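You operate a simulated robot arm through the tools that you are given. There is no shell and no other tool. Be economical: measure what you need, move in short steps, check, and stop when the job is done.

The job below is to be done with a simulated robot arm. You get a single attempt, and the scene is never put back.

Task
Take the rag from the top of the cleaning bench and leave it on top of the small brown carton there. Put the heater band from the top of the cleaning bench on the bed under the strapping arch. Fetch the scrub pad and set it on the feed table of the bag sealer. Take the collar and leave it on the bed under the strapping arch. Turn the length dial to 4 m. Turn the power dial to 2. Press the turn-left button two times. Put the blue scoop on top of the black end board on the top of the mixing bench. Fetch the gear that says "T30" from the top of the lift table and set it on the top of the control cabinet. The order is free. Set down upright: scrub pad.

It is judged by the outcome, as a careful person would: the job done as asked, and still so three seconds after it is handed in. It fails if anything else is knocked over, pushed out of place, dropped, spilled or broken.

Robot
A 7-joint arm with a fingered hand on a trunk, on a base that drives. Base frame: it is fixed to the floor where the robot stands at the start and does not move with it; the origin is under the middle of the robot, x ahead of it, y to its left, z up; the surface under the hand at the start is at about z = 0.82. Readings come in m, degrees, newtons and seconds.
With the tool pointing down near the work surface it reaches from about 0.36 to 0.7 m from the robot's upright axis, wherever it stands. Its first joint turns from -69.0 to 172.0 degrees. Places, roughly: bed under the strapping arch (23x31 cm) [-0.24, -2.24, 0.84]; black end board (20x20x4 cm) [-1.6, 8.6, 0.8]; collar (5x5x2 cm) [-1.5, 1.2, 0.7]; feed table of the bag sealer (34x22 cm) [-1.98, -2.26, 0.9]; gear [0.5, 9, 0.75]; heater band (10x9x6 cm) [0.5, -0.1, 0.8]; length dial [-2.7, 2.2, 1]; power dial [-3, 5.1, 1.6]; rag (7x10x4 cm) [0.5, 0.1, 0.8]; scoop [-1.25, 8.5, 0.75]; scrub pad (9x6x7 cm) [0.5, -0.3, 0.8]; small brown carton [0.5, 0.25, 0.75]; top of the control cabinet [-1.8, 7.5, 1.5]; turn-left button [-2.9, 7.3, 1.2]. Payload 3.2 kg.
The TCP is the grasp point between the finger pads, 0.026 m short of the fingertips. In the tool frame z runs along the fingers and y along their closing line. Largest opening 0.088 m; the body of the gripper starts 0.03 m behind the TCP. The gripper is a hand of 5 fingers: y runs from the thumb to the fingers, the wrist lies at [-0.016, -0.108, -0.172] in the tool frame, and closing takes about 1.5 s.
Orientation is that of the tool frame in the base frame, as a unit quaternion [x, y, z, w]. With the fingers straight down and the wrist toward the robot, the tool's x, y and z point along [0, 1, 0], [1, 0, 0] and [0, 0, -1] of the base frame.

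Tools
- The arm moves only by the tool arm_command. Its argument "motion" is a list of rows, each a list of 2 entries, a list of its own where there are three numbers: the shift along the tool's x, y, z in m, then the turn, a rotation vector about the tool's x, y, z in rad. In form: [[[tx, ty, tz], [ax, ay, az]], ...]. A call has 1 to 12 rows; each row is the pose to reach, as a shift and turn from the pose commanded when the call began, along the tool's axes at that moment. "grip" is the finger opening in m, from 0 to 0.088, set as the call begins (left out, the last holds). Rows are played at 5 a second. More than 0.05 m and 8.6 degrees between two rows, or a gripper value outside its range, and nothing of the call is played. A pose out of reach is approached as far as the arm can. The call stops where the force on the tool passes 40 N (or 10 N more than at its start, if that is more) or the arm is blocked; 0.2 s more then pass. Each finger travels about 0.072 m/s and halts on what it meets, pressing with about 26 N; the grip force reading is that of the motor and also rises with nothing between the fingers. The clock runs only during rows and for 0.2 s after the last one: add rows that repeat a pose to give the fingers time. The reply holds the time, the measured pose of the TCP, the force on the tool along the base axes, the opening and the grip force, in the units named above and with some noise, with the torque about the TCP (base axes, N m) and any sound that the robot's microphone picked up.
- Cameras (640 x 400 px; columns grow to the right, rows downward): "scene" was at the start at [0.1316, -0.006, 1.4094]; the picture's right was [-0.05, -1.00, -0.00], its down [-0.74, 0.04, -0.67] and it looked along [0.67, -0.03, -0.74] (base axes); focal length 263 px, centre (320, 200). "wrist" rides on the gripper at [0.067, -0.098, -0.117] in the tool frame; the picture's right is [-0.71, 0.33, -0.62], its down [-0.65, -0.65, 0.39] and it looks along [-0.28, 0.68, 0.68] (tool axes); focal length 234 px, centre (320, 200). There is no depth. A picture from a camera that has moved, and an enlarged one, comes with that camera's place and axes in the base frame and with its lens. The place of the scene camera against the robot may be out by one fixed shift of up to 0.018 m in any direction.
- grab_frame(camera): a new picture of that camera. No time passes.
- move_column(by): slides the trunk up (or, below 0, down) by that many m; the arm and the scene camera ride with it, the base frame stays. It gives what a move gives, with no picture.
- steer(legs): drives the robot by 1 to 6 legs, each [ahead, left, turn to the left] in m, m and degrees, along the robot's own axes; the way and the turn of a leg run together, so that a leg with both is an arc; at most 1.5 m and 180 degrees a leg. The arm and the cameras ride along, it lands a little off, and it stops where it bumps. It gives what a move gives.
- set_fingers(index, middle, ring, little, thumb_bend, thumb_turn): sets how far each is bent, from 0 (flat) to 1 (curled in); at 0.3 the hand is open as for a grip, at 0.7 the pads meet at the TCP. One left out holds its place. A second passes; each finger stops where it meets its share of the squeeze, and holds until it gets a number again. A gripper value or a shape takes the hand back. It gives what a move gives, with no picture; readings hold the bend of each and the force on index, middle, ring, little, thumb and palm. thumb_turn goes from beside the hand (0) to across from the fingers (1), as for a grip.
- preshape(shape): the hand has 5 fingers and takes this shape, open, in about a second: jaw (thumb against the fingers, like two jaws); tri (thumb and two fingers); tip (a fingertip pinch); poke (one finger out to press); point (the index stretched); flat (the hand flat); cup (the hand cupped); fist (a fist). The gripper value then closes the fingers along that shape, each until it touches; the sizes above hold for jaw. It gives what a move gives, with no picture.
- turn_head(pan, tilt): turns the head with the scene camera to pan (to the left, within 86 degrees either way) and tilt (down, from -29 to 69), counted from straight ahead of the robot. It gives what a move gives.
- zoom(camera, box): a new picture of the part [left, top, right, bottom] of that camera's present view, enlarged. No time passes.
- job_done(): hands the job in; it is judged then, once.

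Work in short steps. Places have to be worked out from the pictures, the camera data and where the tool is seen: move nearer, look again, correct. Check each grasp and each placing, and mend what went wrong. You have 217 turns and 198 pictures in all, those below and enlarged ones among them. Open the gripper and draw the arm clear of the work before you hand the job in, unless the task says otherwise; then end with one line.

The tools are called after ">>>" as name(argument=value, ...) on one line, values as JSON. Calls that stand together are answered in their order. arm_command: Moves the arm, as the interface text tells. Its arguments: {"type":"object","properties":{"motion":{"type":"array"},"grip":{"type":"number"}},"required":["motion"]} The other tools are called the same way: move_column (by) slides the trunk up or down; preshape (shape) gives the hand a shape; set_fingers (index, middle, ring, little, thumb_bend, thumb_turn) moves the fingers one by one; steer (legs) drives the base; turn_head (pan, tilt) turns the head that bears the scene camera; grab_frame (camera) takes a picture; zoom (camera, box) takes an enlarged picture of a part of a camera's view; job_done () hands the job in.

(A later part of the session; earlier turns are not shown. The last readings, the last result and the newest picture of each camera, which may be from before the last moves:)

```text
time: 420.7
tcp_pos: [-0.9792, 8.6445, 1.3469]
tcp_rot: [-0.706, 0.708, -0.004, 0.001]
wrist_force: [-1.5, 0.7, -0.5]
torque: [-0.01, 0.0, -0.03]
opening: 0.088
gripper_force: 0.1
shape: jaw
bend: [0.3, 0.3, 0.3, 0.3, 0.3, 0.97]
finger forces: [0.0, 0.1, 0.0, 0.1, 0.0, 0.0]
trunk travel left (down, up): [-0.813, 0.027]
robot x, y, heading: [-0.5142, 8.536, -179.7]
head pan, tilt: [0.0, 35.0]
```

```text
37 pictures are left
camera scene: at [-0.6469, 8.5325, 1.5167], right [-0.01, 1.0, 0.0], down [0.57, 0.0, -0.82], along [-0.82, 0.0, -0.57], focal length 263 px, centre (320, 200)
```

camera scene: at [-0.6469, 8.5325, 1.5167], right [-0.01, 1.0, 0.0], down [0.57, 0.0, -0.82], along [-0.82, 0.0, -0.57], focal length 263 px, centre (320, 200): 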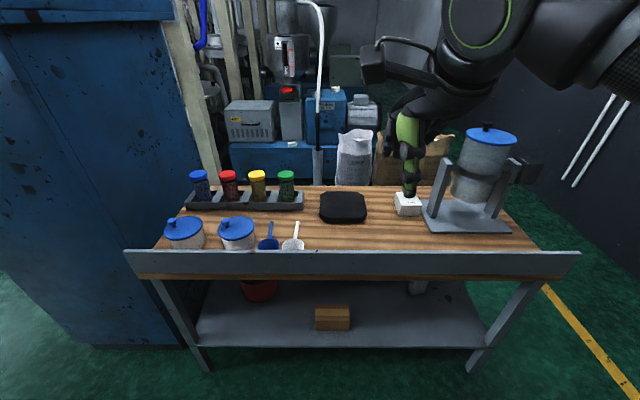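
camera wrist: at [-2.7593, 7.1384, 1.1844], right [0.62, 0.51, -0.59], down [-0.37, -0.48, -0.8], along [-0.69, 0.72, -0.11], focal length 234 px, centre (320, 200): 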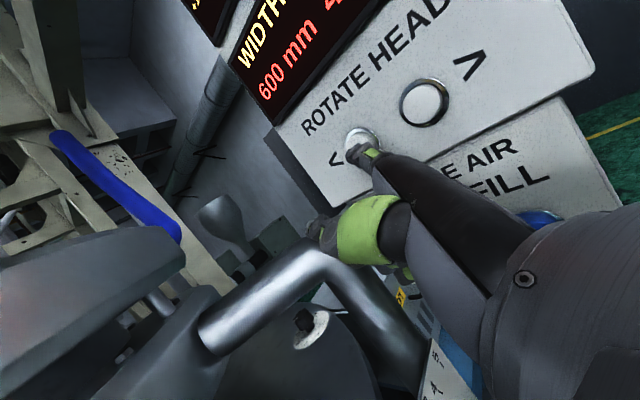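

>>> zoom(camera="scene", box=[160, 180, 400, 270])

```text
2.67 times, centred on (280, 225) of scene
camera zoom: at [-0.6469, 8.5325, 1.5167], right [-0.01, 1.0, 0.0], down [0.57, 0.0, -0.82], along [-0.82, 0.0, -0.57], focal length 701 px, centre (427, 133)
```

zoom: 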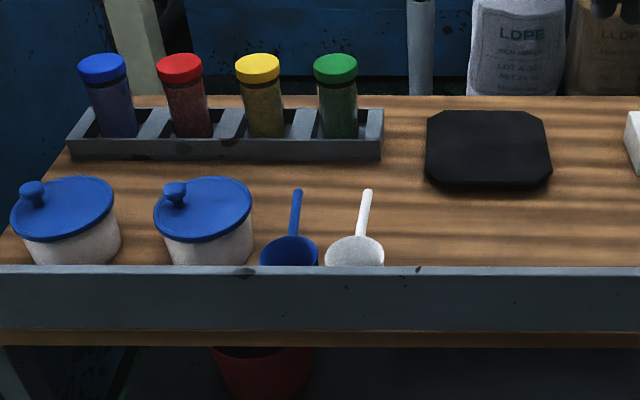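

The blue scoop lies near (−1.40, 8.33) with its handle pointing away to about (−1.51, 8.325); the black board is at about (−1.6, 8.63). I'll turn the hand wrist-right, take the three-finger shape, and drive in.

>>> arm_command(motion=[[[0, 0, 0], [0, 0, -0.131]], [[0, 0, 0], [0, 0, -0.262]], [[0, 0, 0], [0, 0, -0.393]], [[0, 0, 0], [0, 0, -0.524]], [[0, 0, 0], [0, 0, -0.655]], [[0, 0, 0], [0, 0, -0.786]], [[0, 0, 0], [0, 0, -0.917]], [[0, 0, 0], [0, 0, -1.048]], [[0, 0, 0], [0, 0, -1.179]], [[0, 0, 0], [0, 0, -1.31]], [[0, 0, 0], [0, 0, -1.441]], [[0, 0, 0], [0, 0, -1.57]]])

>>> preshape(shape="tri")

>>> steer(legs=[[0.42, 0.21, 0]])

>>> move_column(by=-0.2)

>>> grab_frame(camera="wrist")

```text
time: 423.3
tcp_pos: [-0.9802, 8.6453, 1.3462]
tcp_rot: [1.0, -0.002, 0.004, 0.003]
wrist_force: [0.4, 0.2, 0.0]
torque: [0.03, -0.01, -0.03]
opening: 0.088
gripper_force: 0.2
shape: jaw
bend: [0.3, 0.3, 0.3, 0.3, 0.3, 0.97]
finger forces: [0.1, 0.1, 0.0, 0.0, 0.0, 0.1]
trunk travel left (down, up): [-0.813, 0.027]
robot x, y, heading: [-0.5113, 8.5357, -179.7]
head pan, tilt: [0.0, 35.0]
```

```text
time: 424.2
tcp_pos: [-0.9804, 8.6448, 1.3465]
tcp_rot: [1.0, -0.003, 0.005, 0.003]
wrist_force: [0.1, 1.0, -0.5]
torque: [0.0, 0.0, 0.04]
opening: 0.0879
gripper_force: 0.1
shape: tri
bend: [0.3, 0.3, 0.99, 0.99, 0.3, 0.97]
finger forces: [0.1, 0.0, 0.0, 0.1, 0.0, 0.0]
trunk travel left (down, up): [-0.813, 0.027]
robot x, y, heading: [-0.5128, 8.5345, -179.9]
head pan, tilt: [0.0, 35.0]
```

```text
time: 427.0
tcp_pos: [-1.3981, 8.4316, 1.3455]
tcp_rot: [1.0, -0.004, 0.005, 0.003]
wrist_force: [-1.6, -0.7, -0.7]
torque: [-0.02, 0.0, 0.02]
opening: 0.0882
gripper_force: 0.1
shape: tri
bend: [0.3, 0.3, 0.99, 0.99, 0.3, 0.97]
finger forces: [0.0, 0.0, 0.0, 0.1, 0.0, 0.0]
trunk travel left (down, up): [-0.813, 0.027]
robot x, y, heading: [-0.9284, 8.3223, -180.0]
head pan, tilt: [0.0, 35.0]
```

```text
time: 429.2
tcp_pos: [-1.3981, 8.4308, 1.1473]
tcp_rot: [1.0, -0.004, 0.005, 0.003]
wrist_force: [0.5, -0.8, 0.3]
torque: [-0.01, 0.04, -0.03]
opening: 0.088
gripper_force: 0.0
shape: tri
bend: [0.3, 0.3, 0.99, 0.99, 0.3, 0.97]
finger forces: [0.0, 0.0, 0.0, 0.0, 0.0, 0.1]
trunk travel left (down, up): [-0.613, 0.227]
robot x, y, heading: [-0.9317, 8.3209, -180.0]
head pan, tilt: [0.0, 35.0]
```

```text
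35 pictures are left
camera wrist: at [-1.3329, 8.5289, 1.2653], right [-0.72, -0.32, 0.62], down [-0.64, 0.66, -0.4], along [-0.28, -0.68, -0.68], focal length 234 px, centre (320, 200)
```

wrist: 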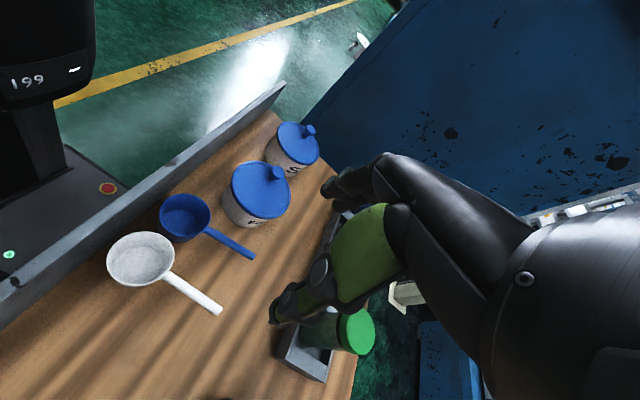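

Combining views: the handle is at z ≈ 0.865 from x −1.34 to −1.43 at y ≈ 8.35, and the bench top is about 0.82. I'll lower over the handle with a narrow opening and check.

>>> arm_command(motion=[[[0, 0.02, 0.035], [0, 0, 0]], [[0, 0.04, 0.075], [0, 0, 0]], [[-0.001, 0.06, 0.115], [0, 0, 0]], [[-0.002, 0.08, 0.155], [0, 0, 0]], [[-0.002, 0.082, 0.195], [0, 0, 0]], [[-0.002, 0.082, 0.222], [0, 0, 0]], [[-0.002, 0.082, 0.222], [0, 0, 0]]], grip=0.055)

>>> grab_frame(camera="wrist")

```text
time: 430.8
tcp_pos: [-1.3986, 8.3479, 0.9245]
tcp_rot: [1.0, -0.004, 0.004, 0.002]
wrist_force: [0.0, 0.0, -0.9]
torque: [-0.02, -0.04, 0.02]
opening: 0.0553
gripper_force: 0.2
shape: tri
bend: [0.44, 0.38, 0.99, 0.99, 0.08, 0.99]
finger forces: [0.0, 0.0, 0.1, 0.0, 0.1, 0.1]
trunk travel left (down, up): [-0.613, 0.227]
robot x, y, heading: [-0.9305, 8.3173, -180.1]
head pan, tilt: [0.0, 35.0]
```

```text
34 pictures are left
camera wrist: at [-1.3327, 8.4468, 1.0434], right [-0.72, -0.32, 0.62], down [-0.64, 0.66, -0.4], along [-0.28, -0.68, -0.68], focal length 234 px, centre (320, 200)
```

wrist: 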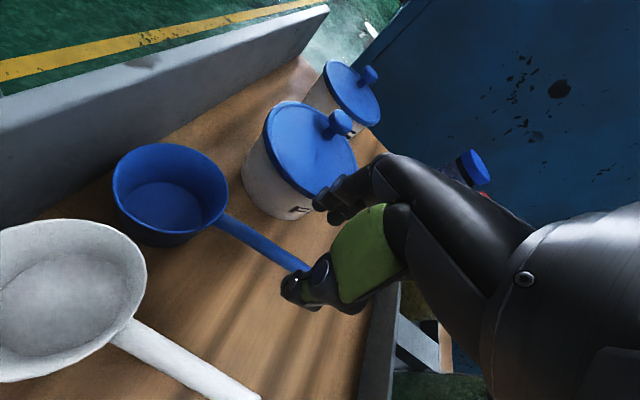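

The handle is between thumb and fingers. Lowering 5 cm, closing, and lifting.

>>> arm_command(motion=[[[0, 0, 0.025], [0, 0, 0]], [[0, 0, 0.05], [0, 0, 0]]])

>>> arm_command(motion=[[[0, 0, 0], [0, 0, 0]], [[0, 0, 0], [0, 0, 0]], [[0, 0, 0], [0, 0, 0]], [[0, 0, 0], [0, 0, 0]], [[0, 0, 0], [0, 0, 0]], [[0, 0, 0], [0, 0, 0]]], grip=0.0)

>>> arm_command(motion=[[[0, 0, -0.03], [0, 0, 0]], [[0, 0, -0.07], [0, 0, 0]], [[0, 0, -0.11], [0, 0, 0]]])

>>> grab_frame(camera="wrist")

```text
time: 431.4
tcp_pos: [-1.3983, 8.3492, 0.8757]
tcp_rot: [1.0, -0.005, 0.005, 0.004]
wrist_force: [-1.0, -0.1, 0.8]
torque: [0.02, 0.01, 0.0]
opening: 0.0553
gripper_force: 0.3
shape: tri
bend: [0.44, 0.38, 0.99, 0.99, 0.08, 0.99]
finger forces: [0.0, 0.0, 0.0, 0.1, 0.0, 0.0]
trunk travel left (down, up): [-0.613, 0.227]
robot x, y, heading: [-0.9337, 8.3194, -179.6]
head pan, tilt: [0.0, 35.0]
```

```text
time: 432.8
tcp_pos: [-1.3991, 8.3494, 0.8756]
tcp_rot: [1.0, -0.004, 0.005, 0.002]
wrist_force: [-1.2, 0.5, 0.7]
torque: [0.01, -0.03, 0.02]
opening: 0.0054
gripper_force: 26.0
shape: tri
bend: [0.69, 0.65, 1.0, 1.0, 0.59, 1.0]
finger forces: [9.0, 10.0, 0.0, 0.1, 19.4, 0.1]
trunk travel left (down, up): [-0.613, 0.227]
robot x, y, heading: [-0.93, 8.3176, -179.8]
head pan, tilt: [0.0, 35.0]
```

```text
time: 433.6
tcp_pos: [-1.3981, 8.3487, 0.987]
tcp_rot: [1.0, -0.004, 0.005, 0.003]
wrist_force: [-0.2, -0.8, 0.0]
torque: [-0.01, 0.01, -0.02]
opening: 0.0038
gripper_force: 26.0
shape: tri
bend: [0.7, 0.72, 1.0, 1.0, 0.84, 1.0]
finger forces: [0.0, 0.0, 0.0, 0.1, 0.1, 0.0]
trunk travel left (down, up): [-0.613, 0.227]
robot x, y, heading: [-0.9315, 8.3218, -179.9]
head pan, tilt: [0.0, 35.0]
```

```text
33 pictures are left
camera wrist: at [-1.3321, 8.446, 1.1061], right [-0.72, -0.32, 0.62], down [-0.64, 0.66, -0.4], along [-0.28, -0.68, -0.68], focal length 234 px, centre (320, 200)
```

wrist: 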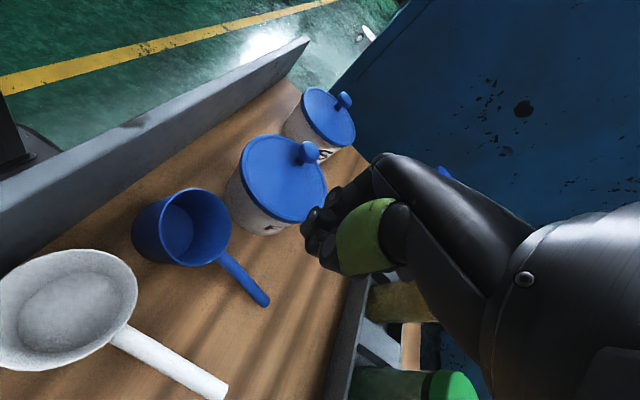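

The handle slipped out; the scoop looks slightly shifted. I'll enlarge to see how it lies now.

>>> zoom(camera="wrist", box=[110, 170, 310, 330])

>>> zoom(camera="scene", box=[260, 240, 440, 380])

```text
2.50 times, centred on (210, 250) of wrist
camera zoom: at [-1.3321, 8.446, 1.1061], right [-0.72, -0.32, 0.62], down [-0.64, 0.66, -0.4], along [-0.28, -0.68, -0.68], focal length 585 px, centre (595, 75)
```

zoom: 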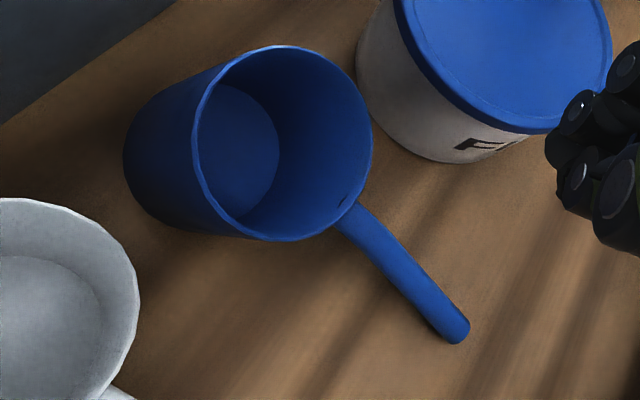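

```text
2.86 times, centred on (350, 310) of scene
camera zoom: at [-1.0663, 8.3167, 1.3167], right [0.0, 1.0, 0.0], down [0.57, 0.0, -0.82], along [-0.82, 0.0, -0.57], focal length 751 px, centre (234, -114)
```

zoom: 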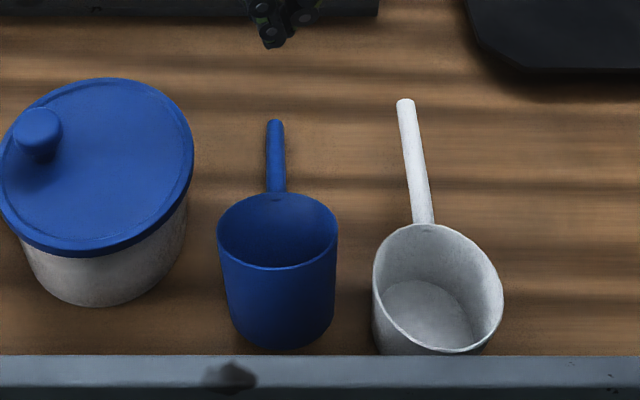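

The scoop is unmoved: I simply closed above it. Re-triangulating, the handle runs from z ≈ 0.835 at the cup to 0.80 at its end (bench ≈ 0.775). I'll reopen and go lower.

>>> arm_command(motion=[[[0, 0, 0], [0, 0, 0]], [[-0.004, 0, 0], [0, 0, 0]], [[-0.008, 0, 0], [0, 0, 0]], [[-0.012, 0.002, 0.03], [0, 0, 0]], [[-0.012, 0.002, 0.07], [0, 0, 0]], [[-0.012, 0.002, 0.11], [0, 0, 0]], [[-0.012, 0.002, 0.145], [0, 0, 0]], [[-0.012, 0.002, 0.162], [0, 0, 0]]], grip=0.055)

>>> grab_frame(camera="wrist")

```text
time: 435.4
tcp_pos: [-1.4084, 8.3443, 0.8274]
tcp_rot: [1.0, -0.005, 0.002, 0.005]
wrist_force: [-0.7, 0.3, 18.6]
torque: [0.71, 0.0, 0.01]
opening: 0.0553
gripper_force: 0.1
shape: tri
bend: [0.45, 0.38, 0.99, 0.99, 0.07, 1.0]
finger forces: [0.0, 0.9, 0.0, 0.1, 17.7, 0.0]
trunk travel left (down, up): [-0.613, 0.227]
robot x, y, heading: [-0.9305, 8.3215, -180.0]
head pan, tilt: [0.0, 35.0]
```

```text
30 pictures are left
camera wrist: at [-1.3416, 8.4417, 0.9449], right [-0.71, -0.32, 0.63], down [-0.64, 0.66, -0.4], along [-0.29, -0.68, -0.67], focal length 234 px, centre (320, 200)
```

wrist: 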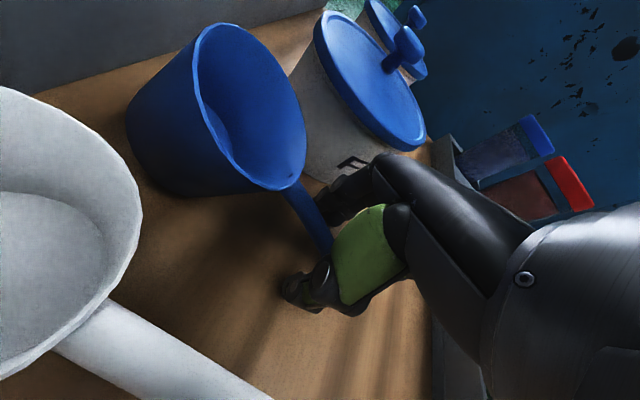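

The thumb tip touches the bench at z ≈ 0.80, and the handle runs between thumb and fingers. I'll ease up 3 mm, close and lift.

>>> arm_command(motion=[[[0, 0, -0.004], [0, 0, 0]], [[0, 0, -0.004], [0, 0, 0]], [[0, 0, -0.004], [0, 0, 0]], [[0, 0, -0.004], [0, 0, 0]], [[0, 0, -0.004], [0, 0, 0]], [[0, 0, -0.004], [0, 0, 0]], [[0, 0, -0.004], [0, 0, 0]]], grip=0.0)

>>> arm_command(motion=[[[0, 0, -0.03], [0, 0, 0]], [[0, 0, -0.07], [0, 0, 0]], [[0, 0, -0.12], [0, 0, 0]]])

>>> grab_frame(camera="wrist")

```text
time: 437.0
tcp_pos: [-1.4088, 8.3453, 0.8268]
tcp_rot: [1.0, -0.005, 0.004, 0.003]
wrist_force: [0.4, -0.6, 0.4]
torque: [-0.03, -0.03, -0.01]
opening: 0.0159
gripper_force: 26.6
shape: tri
bend: [0.71, 0.76, 1.0, 1.0, 0.94, 1.0]
finger forces: [5.5, 0.0, 0.0, 0.0, 2.0, 0.0]
trunk travel left (down, up): [-0.613, 0.227]
robot x, y, heading: [-0.9314, 8.32, -179.6]
head pan, tilt: [0.0, 35.0]
```

```text
time: 437.8
tcp_pos: [-1.4106, 8.3457, 0.9463]
tcp_rot: [1.0, -0.005, 0.004, 0.003]
wrist_force: [0.4, 0.4, -0.8]
torque: [-0.02, 0.07, 0.0]
opening: 0.0156
gripper_force: 26.4
shape: tri
bend: [0.71, 0.76, 1.0, 1.0, 0.94, 1.0]
finger forces: [4.3, 0.0, 0.0, 0.0, 4.0, 0.0]
trunk travel left (down, up): [-0.613, 0.227]
robot x, y, heading: [-0.934, 8.3166, -179.7]
head pan, tilt: [0.0, 35.0]
```

```text
29 pictures are left
camera wrist: at [-1.3442, 8.4436, 1.0654], right [-0.72, -0.32, 0.62], down [-0.64, 0.66, -0.4], along [-0.28, -0.68, -0.68], focal length 234 px, centre (320, 200)
```

wrist: 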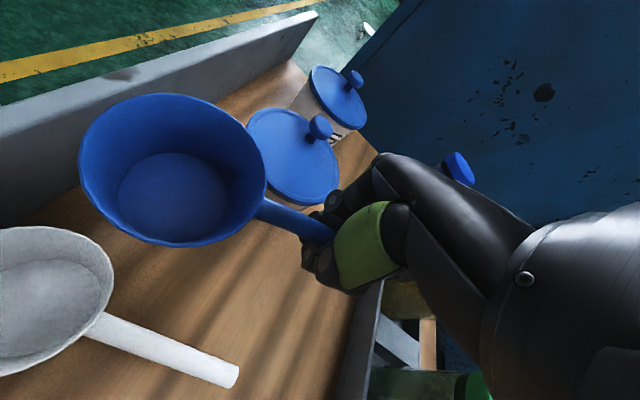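

The scoop is held by its handle and level. The board spans about x −1.46…−1.66, y 8.53…8.73, top ≈ 0.84. I'll raise a bit and sidestep to it.

>>> move_column(by=0.08)

>>> steer(legs=[[0.06, -0.28, 0]])

>>> grab_frame(camera="wrist")

```text
time: 438.9
tcp_pos: [-1.4107, 8.3455, 1.0245]
tcp_rot: [1.0, -0.004, 0.005, 0.003]
wrist_force: [-0.1, 0.0, 0.1]
torque: [0.01, 0.06, -0.02]
opening: 0.0152
gripper_force: 26.2
shape: tri
bend: [0.71, 0.76, 1.0, 1.0, 0.94, 1.0]
finger forces: [4.4, 0.0, 0.0, 0.0, 3.9, 0.0]
trunk travel left (down, up): [-0.693, 0.147]
robot x, y, heading: [-0.933, 8.3184, -180.1]
head pan, tilt: [0.0, 35.0]
```

```text
time: 440.9
tcp_pos: [-1.4709, 8.6233, 1.0259]
tcp_rot: [1.0, -0.004, 0.005, 0.003]
wrist_force: [-0.2, 0.2, -0.2]
torque: [-0.01, 0.08, -0.01]
opening: 0.0158
gripper_force: 26.7
shape: tri
bend: [0.71, 0.76, 1.0, 1.0, 0.94, 1.0]
finger forces: [4.4, 0.0, 0.1, 0.1, 4.1, 0.0]
trunk travel left (down, up): [-0.693, 0.147]
robot x, y, heading: [-0.9904, 8.6004, -180.3]
head pan, tilt: [0.0, 35.0]
```

```text
28 pictures are left
camera wrist: at [-1.4055, 8.7229, 1.1446], right [-0.72, -0.32, 0.62], down [-0.64, 0.66, -0.4], along [-0.28, -0.68, -0.68], focal length 234 px, centre (320, 200)
```

wrist: 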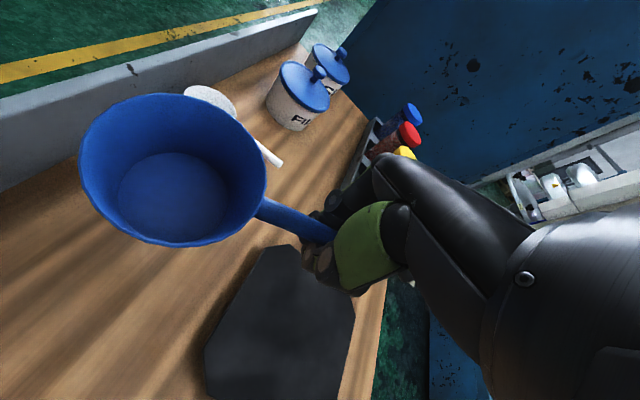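

The board's near edge is at x ≈ −1.485, centre ≈ (−1.585, 8.63). The cup hangs 11 cm nearer than the TCP, so I'll reach 17 cm further, then lower with the trunk.

>>> arm_command(motion=[[[-0.035, -0.001, 0], [0, 0, 0]], [[-0.07, -0.003, 0], [0, 0, 0]], [[-0.105, -0.005, 0], [0, 0, 0]], [[-0.14, -0.006, 0], [0, 0, 0]], [[-0.17, -0.007, 0], [0, 0, 0]]])

>>> move_column(by=-0.13)

>>> zoom(camera="scene", box=[220, 130, 480, 310])

```text
time: 442.1
tcp_pos: [-1.5853, 8.6333, 1.0197]
tcp_rot: [1.0, -0.003, 0.005, 0.003]
wrist_force: [-0.7, 1.2, -0.1]
torque: [0.01, 0.01, 0.0]
opening: 0.0153
gripper_force: 26.2
shape: tri
bend: [0.71, 0.76, 1.0, 1.0, 0.94, 1.0]
finger forces: [4.0, 0.0, 0.0, 0.0, 3.8, 0.0]
out of reach, approached as far as the arm can: row 4, 5
trunk travel left (down, up): [-0.693, 0.147]
robot x, y, heading: [-0.9898, 8.6009, -179.5]
head pan, tilt: [0.0, 35.0]
```

```text
time: 443.7
tcp_pos: [-1.5836, 8.634, 0.8905]
tcp_rot: [1.0, -0.003, 0.004, 0.002]
wrist_force: [0.0, 0.5, -0.1]
torque: [-0.02, 0.03, 0.02]
opening: 0.0157
gripper_force: 26.5
shape: tri
bend: [0.71, 0.76, 1.0, 1.0, 0.94, 1.0]
finger forces: [4.1, 0.0, 0.1, 0.0, 4.0, 0.1]
trunk travel left (down, up): [-0.563, 0.277]
robot x, y, heading: [-0.9922, 8.5974, -179.8]
head pan, tilt: [0.0, 35.0]
```

```text
2.22 times, centred on (350, 220) of scene
camera zoom: at [-1.1271, 8.5964, 1.2667], right [0.0, 1.0, 0.0], down [0.57, 0.0, -0.82], along [-0.82, 0.0, -0.57], focal length 584 px, centre (253, 156)
```

zoom: 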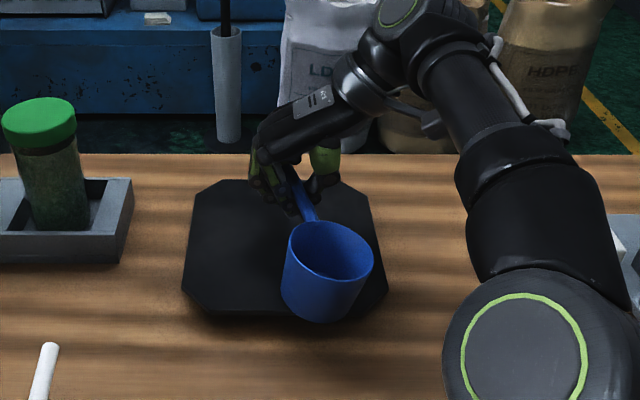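

Reach ends 5 cm short, leaving the cup at the board's edge. I'll lift slightly and swing the hand 90° (wrist back), which brings the cup sideways over the board's middle.

>>> move_column(by=0.04)

>>> arm_command(motion=[[[0, -0.005, 0], [0, 0, 0.131]], [[0, -0.01, 0], [0, 0, 0.262]], [[0, -0.016, 0], [0, 0, 0.393]], [[0, -0.022, 0], [0, 0, 0.524]], [[0, -0.028, 0], [0, 0, 0.655]], [[0, -0.034, 0], [0, 0, 0.786]], [[0, -0.04, 0], [0, 0, 0.917]], [[0, -0.046, 0], [0, 0, 1.048]], [[0, -0.05, 0], [0, 0, 1.179]], [[-0.004, -0.055, 0], [0, 0, 1.31]], [[-0.008, -0.06, 0], [0, 0, 1.441]], [[-0.012, -0.065, 0], [0, 0, 1.57]]])

>>> zoom(camera="scene", box=[220, 130, 480, 310])

```text
time: 444.5
tcp_pos: [-1.5848, 8.6333, 0.9295]
tcp_rot: [1.0, -0.004, 0.005, 0.003]
wrist_force: [-0.4, 0.0, -1.3]
torque: [0.0, 0.04, 0.0]
opening: 0.0158
gripper_force: 25.9
shape: tri
bend: [0.71, 0.76, 1.0, 1.0, 0.94, 1.0]
finger forces: [4.2, 0.1, 0.0, 0.1, 3.9, 0.0]
trunk travel left (down, up): [-0.603, 0.237]
robot x, y, heading: [-0.9904, 8.5964, -179.7]
head pan, tilt: [0.0, 35.0]
```

```text
time: 447.1
tcp_pos: [-1.596, 8.6981, 0.9302]
tcp_rot: [-0.704, 0.71, -0.006, 0.001]
wrist_force: [0.7, -1.1, -0.7]
torque: [0.03, 0.05, 0.0]
opening: 0.0155
gripper_force: 26.1
shape: tri
bend: [0.71, 0.76, 1.0, 1.0, 0.94, 1.0]
finger forces: [4.0, 0.1, 0.0, 0.0, 3.7, 0.0]
trunk travel left (down, up): [-0.603, 0.237]
robot x, y, heading: [-0.9919, 8.5992, -179.9]
head pan, tilt: [0.0, 35.0]
```

```text
2.22 times, centred on (350, 220) of scene
camera zoom: at [-1.1274, 8.5958, 1.3066], right [0.0, 1.0, 0.0], down [0.57, 0.0, -0.82], along [-0.82, 0.0, -0.57], focal length 584 px, centre (253, 156)
```

zoom: 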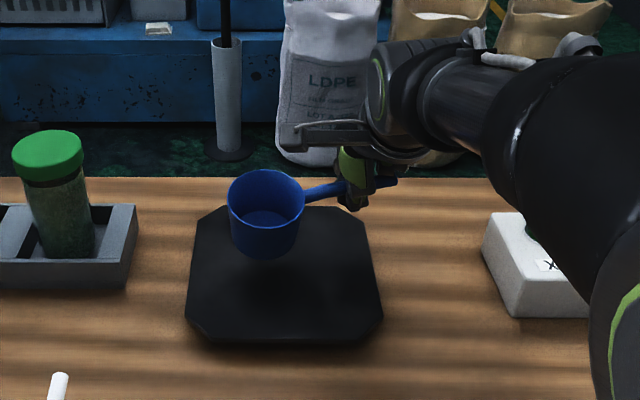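

The cup is now over the middle of the board with the handle to the right. Lowering with the trunk to contact.

>>> move_column(by=-0.055)

>>> move_column(by=-0.008)

>>> zoom(camera="scene", box=[250, 100, 450, 240])

```text
time: 448.1
tcp_pos: [-1.5955, 8.6986, 0.8748]
tcp_rot: [-0.704, 0.71, -0.005, 0.001]
wrist_force: [0.4, -0.1, 0.3]
torque: [-0.03, -0.03, 0.0]
opening: 0.0154
gripper_force: 26.2
shape: tri
bend: [0.71, 0.76, 1.0, 1.0, 0.94, 1.0]
finger forces: [4.0, 0.0, 0.0, 0.0, 3.2, 0.0]
trunk travel left (down, up): [-0.548, 0.292]
robot x, y, heading: [-0.9941, 8.5991, -179.8]
head pan, tilt: [0.0, 35.0]
```

```text
time: 448.6
tcp_pos: [-1.5949, 8.6979, 0.8665]
tcp_rot: [-0.704, 0.71, -0.004, 0.001]
wrist_force: [-0.3, 0.6, -0.4]
torque: [-0.03, -0.01, -0.02]
opening: 0.0153
gripper_force: 26.0
shape: tri
bend: [0.71, 0.76, 1.0, 1.0, 0.94, 1.0]
finger forces: [3.3, 0.1, 0.1, 0.0, 2.9, 0.1]
trunk travel left (down, up): [-0.54, 0.3]
robot x, y, heading: [-0.9929, 8.5976, -179.7]
head pan, tilt: [0.0, 35.0]
```

```text
2.86 times, centred on (350, 170) of scene
camera zoom: at [-1.127, 8.5964, 1.2436], right [0.0, 1.0, 0.0], down [0.57, 0.0, -0.82], along [-0.82, 0.0, -0.57], focal length 751 px, centre (234, 286)
```

zoom: 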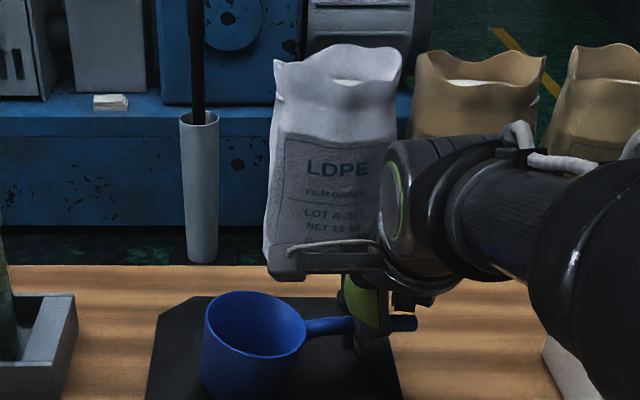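

The torque flipped, so the cup is resting on the board and the fingertips are at board height. I'll open and rise straight up.

>>> arm_command(motion=[[[0, 0, 0], [0, 0, 0]], [[0, 0, 0], [0, 0, 0]], [[0, 0, 0], [0, 0, 0]], [[0, 0, 0], [0, 0, 0]], [[0, 0, -0.01], [0, 0, 0]], [[0, 0, -0.04], [0, 0, 0]], [[0, 0, -0.08], [0, 0, 0]]], grip=0.05)

>>> move_column(by=0.2)

>>> grab_frame(camera="scene")

```text
time: 450.2
tcp_pos: [-1.5959, 8.6984, 0.9496]
tcp_rot: [-0.705, 0.709, -0.005, 0.001]
wrist_force: [-0.8, 0.0, 0.2]
torque: [0.02, 0.01, 0.02]
opening: 0.0495
gripper_force: 0.0
shape: tri
bend: [0.47, 0.4, 0.99, 0.99, 0.1, 0.99]
finger forces: [0.0, 0.0, 0.0, 0.0, 0.1, 0.1]
trunk travel left (down, up): [-0.54, 0.3]
robot x, y, heading: [-0.988, 8.5941, -179.9]
head pan, tilt: [0.0, 35.0]
```

```text
time: 452.4
tcp_pos: [-1.5959, 8.6993, 1.1486]
tcp_rot: [-0.705, 0.709, -0.005, 0.001]
wrist_force: [0.0, 0.3, -0.4]
torque: [0.03, -0.04, -0.01]
opening: 0.0499
gripper_force: 0.0
shape: tri
bend: [0.47, 0.4, 0.99, 0.99, 0.1, 0.99]
finger forces: [0.0, 0.0, 0.0, 0.0, 0.0, 0.0]
trunk travel left (down, up): [-0.74, 0.1]
robot x, y, heading: [-0.9869, 8.5978, -180.0]
head pan, tilt: [0.0, 35.0]
```

```text
24 pictures are left
camera scene: at [-1.1272, 8.5965, 1.4436], right [0.0, 1.0, 0.0], down [0.57, 0.0, -0.82], along [-0.82, 0.0, -0.57], focal length 263 px, centre (320, 200)
```

scene: 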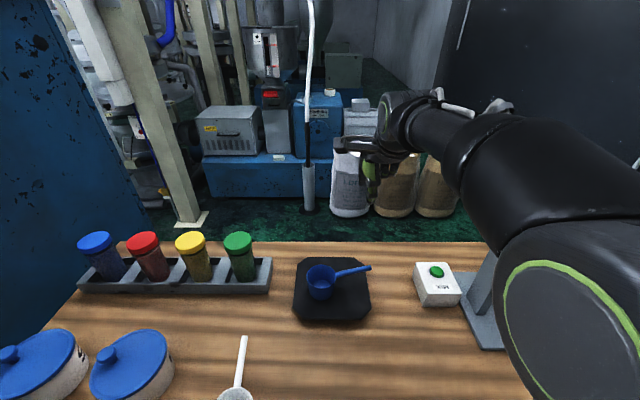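

The scoop sits on the black board. Last: the gear on the lift table near (0.5, 9). I'll draw the arm in, back off, turn around and look.

>>> arm_command(motion=[[[0, -0.04, -0.01], [0, 0, 0]], [[0, -0.08, -0.02], [0, 0, 0]], [[0, -0.12, -0.03], [0, 0, 0]], [[0, -0.16, -0.04], [0, 0, 0]]])

>>> steer(legs=[[-0.5, 0, 0], [0, 0, 180], [0, 0.3, 0]])

>>> turn_head(pan=0, tilt=32)

>>> grab_frame(camera="scene")

```text
time: 453.4
tcp_pos: [-1.4347, 8.6971, 1.1917]
tcp_rot: [-0.705, 0.71, -0.003, 0.001]
wrist_force: [-0.1, 0.4, 0.1]
torque: [0.0, 0.0, 0.0]
opening: 0.0496
gripper_force: 0.1
shape: tri
bend: [0.47, 0.4, 0.99, 0.99, 0.1, 0.99]
finger forces: [0.1, 0.0, 0.0, 0.0, 0.0, 0.0]
out of reach, approached as far as the arm can: row 2
trunk travel left (down, up): [-0.74, 0.1]
robot x, y, heading: [-0.9949, 8.6006, -179.7]
head pan, tilt: [0.0, 35.0]
```

```text
time: 465.4
tcp_pos: [-0.0512, 8.8129, 1.1912]
tcp_rot: [0.702, 0.713, -0.001, -0.005]
wrist_force: [-0.1, 0.6, 0.3]
torque: [-0.01, -0.01, -0.02]
opening: 0.0499
gripper_force: 0.1
shape: tri
bend: [0.47, 0.4, 0.99, 0.99, 0.1, 0.99]
finger forces: [0.0, 0.0, 0.1, 0.0, 0.1, 0.0]
trunk travel left (down, up): [-0.74, 0.1]
robot x, y, heading: [-0.504, 8.9001, 1.6]
head pan, tilt: [0.0, 35.0]
```

```text
time: 466.1
tcp_pos: [-0.0516, 8.8129, 1.1919]
tcp_rot: [0.701, 0.713, -0.001, -0.005]
wrist_force: [-1.1, -0.3, -0.7]
torque: [-0.04, -0.02, -0.02]
opening: 0.05
gripper_force: 0.0
shape: tri
bend: [0.47, 0.4, 0.99, 0.99, 0.1, 0.99]
finger forces: [0.0, 0.1, 0.1, 0.0, 0.0, 0.0]
trunk travel left (down, up): [-0.74, 0.1]
robot x, y, heading: [-0.4961, 8.9001, 2.0]
head pan, tilt: [0.0, 32.0]
```

```text
23 pictures are left
camera scene: at [-0.3569, 8.9023, 1.4483], right [0.03, -1.0, 0.0], down [-0.53, -0.01, -0.85], along [0.85, 0.02, -0.53], focal length 263 px, centre (320, 200)
```

scene: 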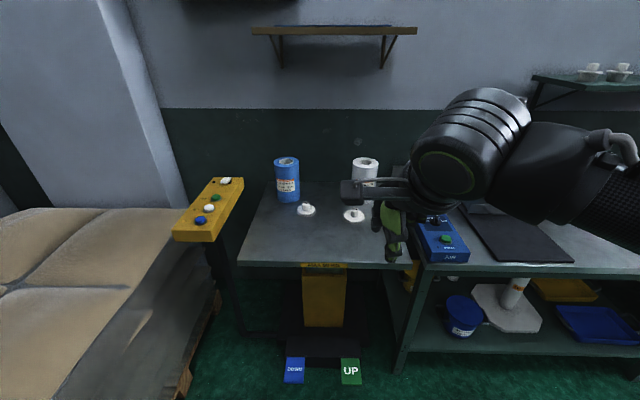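

Two white gears lie on the lift table at picture (307, 208) and (354, 214). I'll enlarge to read them.

>>> zoom(camera="scene", box=[280, 180, 400, 250])

```text
5.33 times, centred on (340, 215) of scene
camera zoom: at [-0.3569, 8.9023, 1.4483], right [0.03, -1.0, 0.0], down [-0.53, -0.01, -0.85], along [0.85, 0.02, -0.53], focal length 1402 px, centre (213, 120)
```

zoom: 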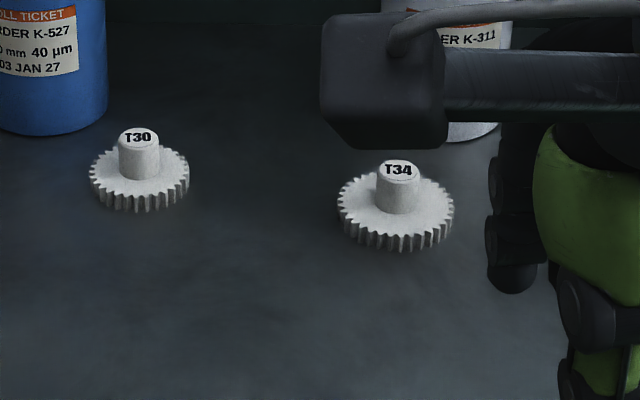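

The left gear says T30, at about (0.6, 8.99). I'll drive in, keeping clear of the floor pedals, with the hand open above the table.

>>> steer(legs=[[0.36, 0.06, -1.8]])

>>> arm_command(motion=[[[0.02, 0, 0.03], [0, 0, 0]], [[0.04, 0, 0.06], [0, 0, 0]], [[0.06, 0, 0.09], [0, 0, 0]], [[0.06, 0, 0.1], [0, 0, 0]]], grip=0.088)

>>> grab_frame(camera="wrist")

>>> grab_frame(camera="scene")

```text
time: 468.4
tcp_pos: [0.3063, 8.8606, 1.1909]
tcp_rot: [0.713, 0.701, -0.002, -0.004]
wrist_force: [0.9, 0.6, 0.1]
torque: [-0.03, 0.03, -0.01]
opening: 0.0501
gripper_force: 0.0
shape: tri
bend: [0.47, 0.4, 0.99, 0.99, 0.1, 0.99]
finger forces: [0.1, 0.0, 0.0, 0.0, 0.0, 0.0]
trunk travel left (down, up): [-0.74, 0.1]
robot x, y, heading: [-0.1389, 8.9618, -0.1]
head pan, tilt: [0.0, 32.0]
```

```text
time: 469.4
tcp_pos: [0.3068, 8.9209, 1.0908]
tcp_rot: [0.713, 0.701, -0.001, -0.006]
wrist_force: [-0.3, -0.4, -0.6]
torque: [-0.01, 0.0, -0.04]
opening: 0.0881
gripper_force: 0.2
shape: tri
bend: [0.3, 0.3, 0.99, 0.99, 0.3, 0.97]
finger forces: [0.0, 0.0, 0.1, 0.0, 0.0, 0.0]
trunk travel left (down, up): [-0.74, 0.1]
robot x, y, heading: [-0.137, 8.9624, -0.3]
head pan, tilt: [0.0, 32.0]
```

```text
21 pictures are left
camera wrist: at [0.2105, 8.989, 1.2107], right [0.33, -0.72, 0.62], down [-0.67, -0.64, -0.39], along [0.67, -0.29, -0.69], focal length 234 px, centre (320, 200)
```

wrist: 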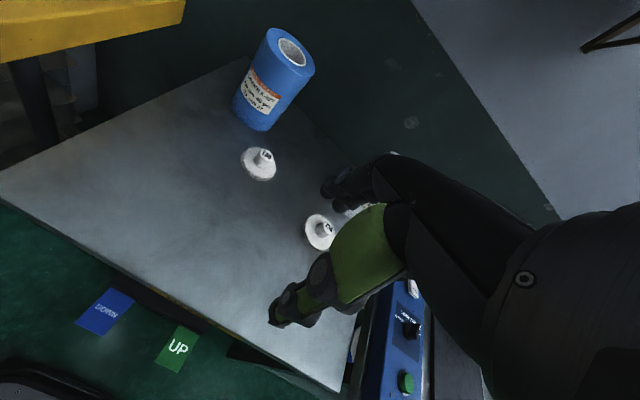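

```text
20 pictures are left
camera scene: at [0.0053, 8.959, 1.4483], right [-0.01, -1.0, 0.0], down [-0.53, 0.0, -0.85], along [0.85, 0.0, -0.53], focal length 263 px, centre (320, 200)
```

scene: 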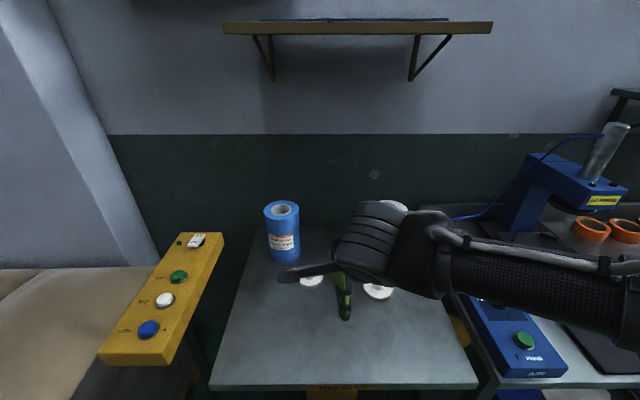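

Triangulated: T30's hub top is near (0.53, 8.99, 0.875). I'll drive 8 cm closer, move over it to z 0.96, and look again.

>>> steer(legs=[[0.08, 0, 0]])

>>> arm_command(motion=[[[0.018, 0.034, 0.02], [0, 0, 0]], [[0.036, 0.069, 0.045], [0, 0, 0]], [[0.054, 0.104, 0.075], [0, 0, 0]], [[0.07, 0.138, 0.105], [0, 0, 0]], [[0.07, 0.138, 0.13], [0, 0, 0]]])

>>> grab_frame(camera="wrist")

```text
time: 470.5
tcp_pos: [0.3866, 8.9211, 1.0917]
tcp_rot: [0.713, 0.702, -0.002, -0.005]
wrist_force: [1.3, 0.3, -0.5]
torque: [0.01, 0.03, -0.01]
opening: 0.0878
gripper_force: 0.0
shape: tri
bend: [0.3, 0.3, 0.99, 0.99, 0.3, 0.97]
finger forces: [0.0, 0.0, 0.0, 0.1, 0.1, 0.1]
trunk travel left (down, up): [-0.74, 0.1]
robot x, y, heading: [-0.059, 8.9582, -0.3]
head pan, tilt: [0.0, 32.0]
```

```text
time: 471.7
tcp_pos: [0.5259, 8.9893, 0.9604]
tcp_rot: [0.713, 0.702, 0.0, -0.005]
wrist_force: [0.4, -0.3, -0.7]
torque: [-0.01, -0.03, 0.04]
opening: 0.0879
gripper_force: 0.0
shape: tri
bend: [0.3, 0.3, 0.99, 0.99, 0.3, 0.97]
finger forces: [0.0, 0.0, 0.0, 0.0, 0.0, 0.1]
trunk travel left (down, up): [-0.74, 0.1]
robot x, y, heading: [-0.0577, 8.962, -0.4]
head pan, tilt: [0.0, 32.0]
```

```text
19 pictures are left
camera wrist: at [0.4282, 9.0579, 1.0811], right [0.33, -0.72, 0.62], down [-0.67, -0.64, -0.39], along [0.67, -0.28, -0.68], focal length 234 px, centre (320, 200)
```

wrist: 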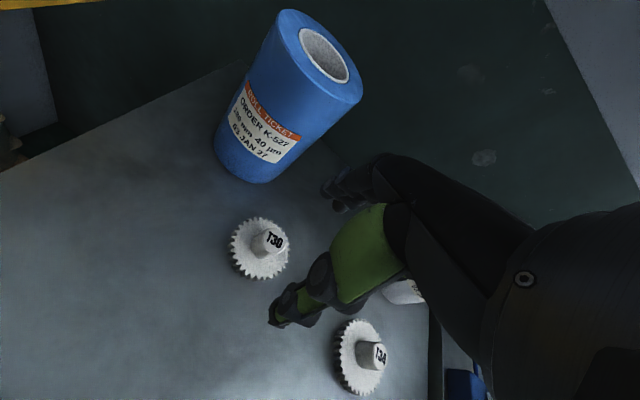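

The hub now resolves to about (0.555, 8.991), top z ≈ 0.855. I'll shift 2.7 cm ahead and lower to z 0.866.

>>> arm_command(motion=[[[0.002, 0.014, 0.02], [0, 0, 0]], [[0.003, 0.027, 0.045], [0, 0, 0]], [[0.003, 0.027, 0.07], [0, 0, 0]], [[0.003, 0.027, 0.09], [0, 0, 0]], [[0.003, 0.027, 0.094], [0, 0, 0]]])

>>> zoom(camera="wrist", box=[220, 160, 400, 340])

```text
time: 472.9
tcp_pos: [0.5521, 8.9901, 0.8664]
tcp_rot: [0.715, 0.7, 0.0, -0.007]
wrist_force: [-0.4, 1.2, 0.9]
torque: [-0.02, 0.01, -0.01]
opening: 0.0876
gripper_force: 0.0
shape: tri
bend: [0.3, 0.3, 0.99, 0.99, 0.3, 0.97]
finger forces: [0.0, 0.0, 0.1, 0.1, 0.0, 0.0]
trunk travel left (down, up): [-0.74, 0.1]
robot x, y, heading: [-0.0565, 8.9664, -0.3]
head pan, tilt: [0.0, 32.0]
```

```text
2.22 times, centred on (310, 250) of wrist
camera zoom: at [0.4564, 9.0579, 0.9863], right [0.32, -0.72, 0.61], down [-0.67, -0.63, -0.39], along [0.67, -0.29, -0.69], focal length 520 px, centre (342, 89)
```

zoom: 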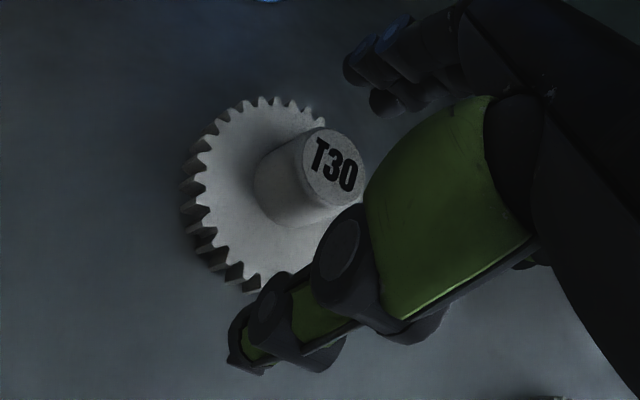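

The hub top is at (0.5635, 8.988, 0.843), so I must go about 2.8 cm lower and 1 cm further before closing.

>>> arm_command(motion=[[[-0.001, 0.011, 0.0], [0, 0, 0]], [[-0.001, 0.011, 0.014], [0, 0, 0]], [[-0.001, 0.011, 0.027], [0, 0, 0]]])

>>> arm_command(motion=[[[0, 0, 0], [0, 0, 0]], [[0, 0, 0], [0, 0, 0]], [[0, 0, 0], [0, 0, 0]], [[0, 0, 0], [0, 0, 0]], [[0, 0, 0], [0, 0, 0]], [[0, 0, 0], [0, 0, 0]]], grip=0.0)

>>> arm_command(motion=[[[0, 0, -0.03], [0, 0, 0]], [[0, 0, -0.07], [0, 0, 0]], [[0, 0, -0.11], [0, 0, 0]]])

>>> grab_frame(camera="wrist")

```text
time: 473.7
tcp_pos: [0.5611, 8.992, 0.8385]
tcp_rot: [0.713, 0.702, -0.002, -0.004]
wrist_force: [-0.4, 0.7, -1.2]
torque: [-0.02, 0.0, -0.02]
opening: 0.0878
gripper_force: 0.1
shape: tri
bend: [0.3, 0.3, 0.99, 0.99, 0.3, 0.97]
finger forces: [0.1, 0.1, 0.0, 0.1, 0.0, 0.0]
trunk travel left (down, up): [-0.74, 0.1]
robot x, y, heading: [-0.0591, 8.9618, -0.5]
head pan, tilt: [0.0, 32.0]
```

```text
time: 475.1
tcp_pos: [0.5614, 8.9907, 0.8394]
tcp_rot: [0.712, 0.702, -0.002, -0.005]
wrist_force: [0.3, 0.4, 2.6]
torque: [-0.1, -0.1, 0.0]
opening: 0.0337
gripper_force: 26.5
shape: tri
bend: [0.64, 0.4, 1.0, 1.0, 0.34, 1.0]
finger forces: [9.9, 15.5, 0.0, 0.0, 23.5, 0.0]
trunk travel left (down, up): [-0.74, 0.1]
robot x, y, heading: [-0.0567, 8.963, -0.4]
head pan, tilt: [0.0, 32.0]
```

```text
time: 475.9
tcp_pos: [0.5619, 8.9908, 0.9494]
tcp_rot: [0.712, 0.702, -0.002, -0.006]
wrist_force: [0.1, -0.2, -1.1]
torque: [-0.05, -0.03, 0.0]
opening: 0.0278
gripper_force: 26.3
shape: tri
bend: [0.67, 0.48, 1.0, 1.0, 0.42, 1.0]
finger forces: [10.5, 6.9, 0.1, 0.0, 16.0, 0.0]
trunk travel left (down, up): [-0.74, 0.1]
robot x, y, heading: [-0.0572, 8.9647, -0.4]
head pan, tilt: [0.0, 32.0]
```

```text
17 pictures are left
camera wrist: at [0.4657, 9.0585, 1.0698], right [0.33, -0.72, 0.62], down [-0.67, -0.64, -0.39], along [0.67, -0.29, -0.69], focal length 234 px, centre (320, 200)
```

wrist: 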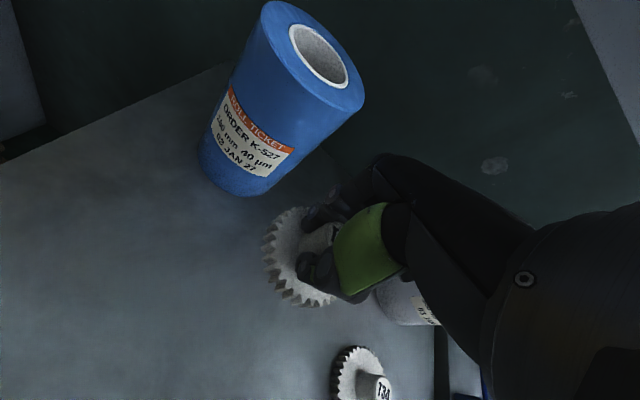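

T30 is held by its hub. I'll raise it, draw it in, and drive back along the aisle to face the control cabinet's front.

>>> arm_command(motion=[[[0, 0, -0.045], [0, 0, 0]], [[0, -0.02, -0.085], [0, 0, 0]], [[0, -0.05, -0.12], [0, 0, 0]], [[0, -0.08, -0.15], [0, 0, 0]], [[0, -0.11, -0.18], [0, 0, 0]], [[0, -0.14, -0.2], [0, 0, 0]]])

>>> steer(legs=[[-0.42, 0, 0.4], [0, -1.2, 0], [0, -1.15, 0], [-1.2, 0, 0], [0, 0, 90]])

>>> turn_head(pan=0, tilt=0)

>>> move_column(by=0.099)

>>> grab_frame(camera="scene")

```text
time: 477.3
tcp_pos: [0.4233, 8.9907, 1.1496]
tcp_rot: [0.713, 0.701, 0.0, -0.006]
wrist_force: [0.6, -0.5, -0.5]
torque: [0.0, -0.01, -0.01]
opening: 0.0271
gripper_force: 26.4
shape: tri
bend: [0.67, 0.48, 1.0, 1.0, 0.42, 1.0]
finger forces: [9.5, 8.8, 0.0, 0.0, 15.3, 0.0]
trunk travel left (down, up): [-0.74, 0.1]
robot x, y, heading: [-0.0559, 8.9654, -0.5]
head pan, tilt: [0.0, 32.0]
```

```text
time: 500.6
tcp_pos: [-1.6991, 7.0957, 1.1481]
tcp_rot: [0.021, 1.0, -0.005, -0.003]
wrist_force: [-0.5, -0.2, -1.6]
torque: [0.04, 0.0, 0.02]
opening: 0.0269
gripper_force: 25.9
shape: tri
bend: [0.67, 0.48, 1.0, 1.0, 0.43, 1.0]
finger forces: [9.8, 8.9, 0.0, 0.1, 14.8, 0.0]
trunk travel left (down, up): [-0.74, 0.1]
robot x, y, heading: [-1.683, 6.6113, 88.3]
head pan, tilt: [0.0, 32.0]
```

```text
time: 501.6
tcp_pos: [-1.6981, 7.0957, 1.1484]
tcp_rot: [0.021, 1.0, -0.004, -0.002]
wrist_force: [0.3, 0.3, -0.5]
torque: [0.02, 0.01, 0.0]
opening: 0.0268
gripper_force: 26.7
shape: tri
bend: [0.67, 0.48, 1.0, 1.0, 0.43, 1.0]
finger forces: [9.7, 9.0, 0.0, 0.0, 15.0, 0.1]
trunk travel left (down, up): [-0.74, 0.1]
robot x, y, heading: [-1.6794, 6.6127, 88.0]
head pan, tilt: [0.0, 0.0]
```

```text
time: 502.9
tcp_pos: [-1.699, 7.096, 1.2471]
tcp_rot: [0.02, 1.0, -0.004, -0.002]
wrist_force: [-0.9, -0.4, -1.2]
torque: [0.01, 0.01, 0.0]
opening: 0.0268
gripper_force: 25.6
shape: tri
bend: [0.67, 0.48, 1.0, 1.0, 0.43, 1.0]
finger forces: [9.7, 8.8, 0.0, 0.0, 14.8, 0.0]
trunk travel left (down, up): [-0.839, 0.001]
robot x, y, heading: [-1.6859, 6.615, 88.3]
head pan, tilt: [0.0, 0.0]
```

```text
16 pictures are left
camera scene: at [-1.6739, 6.7513, 1.5987], right [1.0, -0.03, 0.0], down [0.0, 0.0, -1.0], along [0.03, 1.0, 0.0], focal length 263 px, centre (320, 200)
```

scene: 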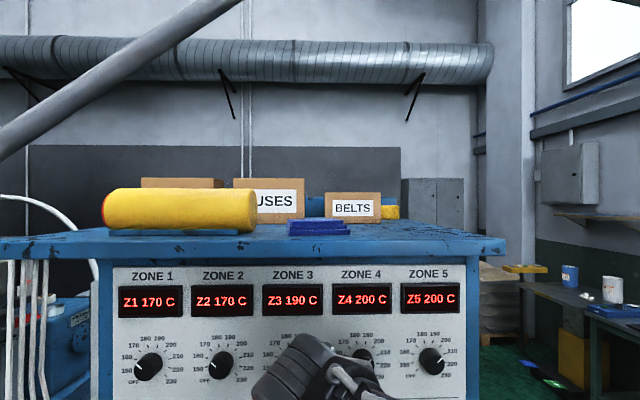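

The cabinet top is at z ≈ 1.53. The right front part, around (−1.42, 7.43), is free. I'll raise the arm here in free space to about z 1.64.

>>> arm_command(motion=[[[0, 0, -0.045], [0, 0, 0]], [[0, 0, -0.09], [0, 0, 0]], [[0, 0, -0.135], [0, 0, 0]], [[0, 0, -0.18], [0, 0, 0]], [[0, 0, -0.225], [0, 0, 0]], [[0, 0, -0.27], [0, 0, 0]], [[0, 0, -0.315], [0, 0, 0]], [[0, 0, -0.36], [0, 0, 0]], [[0, 0, -0.4], [0, 0, 0]]])

```text
time: 504.9
tcp_pos: [-1.6809, 7.0511, 1.5053]
tcp_rot: [0.021, 1.0, -0.006, -0.003]
wrist_force: [-0.7, 0.7, -0.4]
torque: [0.01, -0.02, 0.01]
opening: 0.0267
gripper_force: 25.9
shape: tri
bend: [0.67, 0.48, 1.0, 1.0, 0.43, 1.0]
finger forces: [9.4, 8.8, 0.0, 0.0, 14.7, 0.0]
out of reach, approached as far as the arm can: row 6, 7, 8, 9
trunk travel left (down, up): [-0.839, 0.001]
robot x, y, heading: [-1.6815, 6.6171, 88.2]
head pan, tilt: [0.0, 0.0]
```

With the hand straight down the arm tops out at z ≈ 1.51, but pitching the hand forward lowers the wrist and gains height. I'll pitch about 33° forward while rising to z ≈ 1.63.

>>> arm_command(motion=[[[0, -0.005, 0], [-0.12, 0, 0]], [[0, -0.01, -0.01], [-0.24, 0, 0]], [[0, -0.015, -0.035], [-0.36, 0, 0]], [[0, -0.02, -0.065], [-0.47, 0, 0]], [[0, -0.025, -0.095], [-0.58, 0, 0]], [[0, -0.03, -0.125], [-0.58, 0, 0]], [[0, -0.03, -0.125], [-0.58, 0, 0]]])

>>> grab_frame(camera="scene")

```text
time: 506.5
tcp_pos: [-1.6808, 7.0265, 1.6335]
tcp_rot: [0.021, 0.96, 0.28, 0.004]
wrist_force: [0.2, 0.8, -1.3]
torque: [-0.02, -0.01, -0.04]
opening: 0.0267
gripper_force: 26.1
shape: tri
bend: [0.67, 0.48, 1.0, 1.0, 0.43, 1.0]
finger forces: [9.1, 8.3, 0.1, 0.0, 14.8, 0.1]
out of reach, approached as far as the arm can: row 1, 2, 3, 4, 5, 6, 7
trunk travel left (down, up): [-0.839, 0.001]
robot x, y, heading: [-1.682, 6.6099, 88.2]
head pan, tilt: [0.0, 0.0]
```

```text
15 pictures are left
camera scene: at [-1.6743, 6.7525, 1.5986], right [1.0, -0.03, 0.0], down [0.0, 0.0, -1.0], along [0.03, 1.0, 0.0], focal length 263 px, centre (320, 200)
```

scene: 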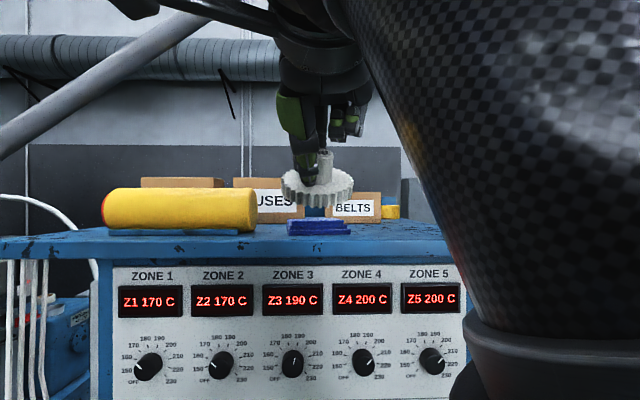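

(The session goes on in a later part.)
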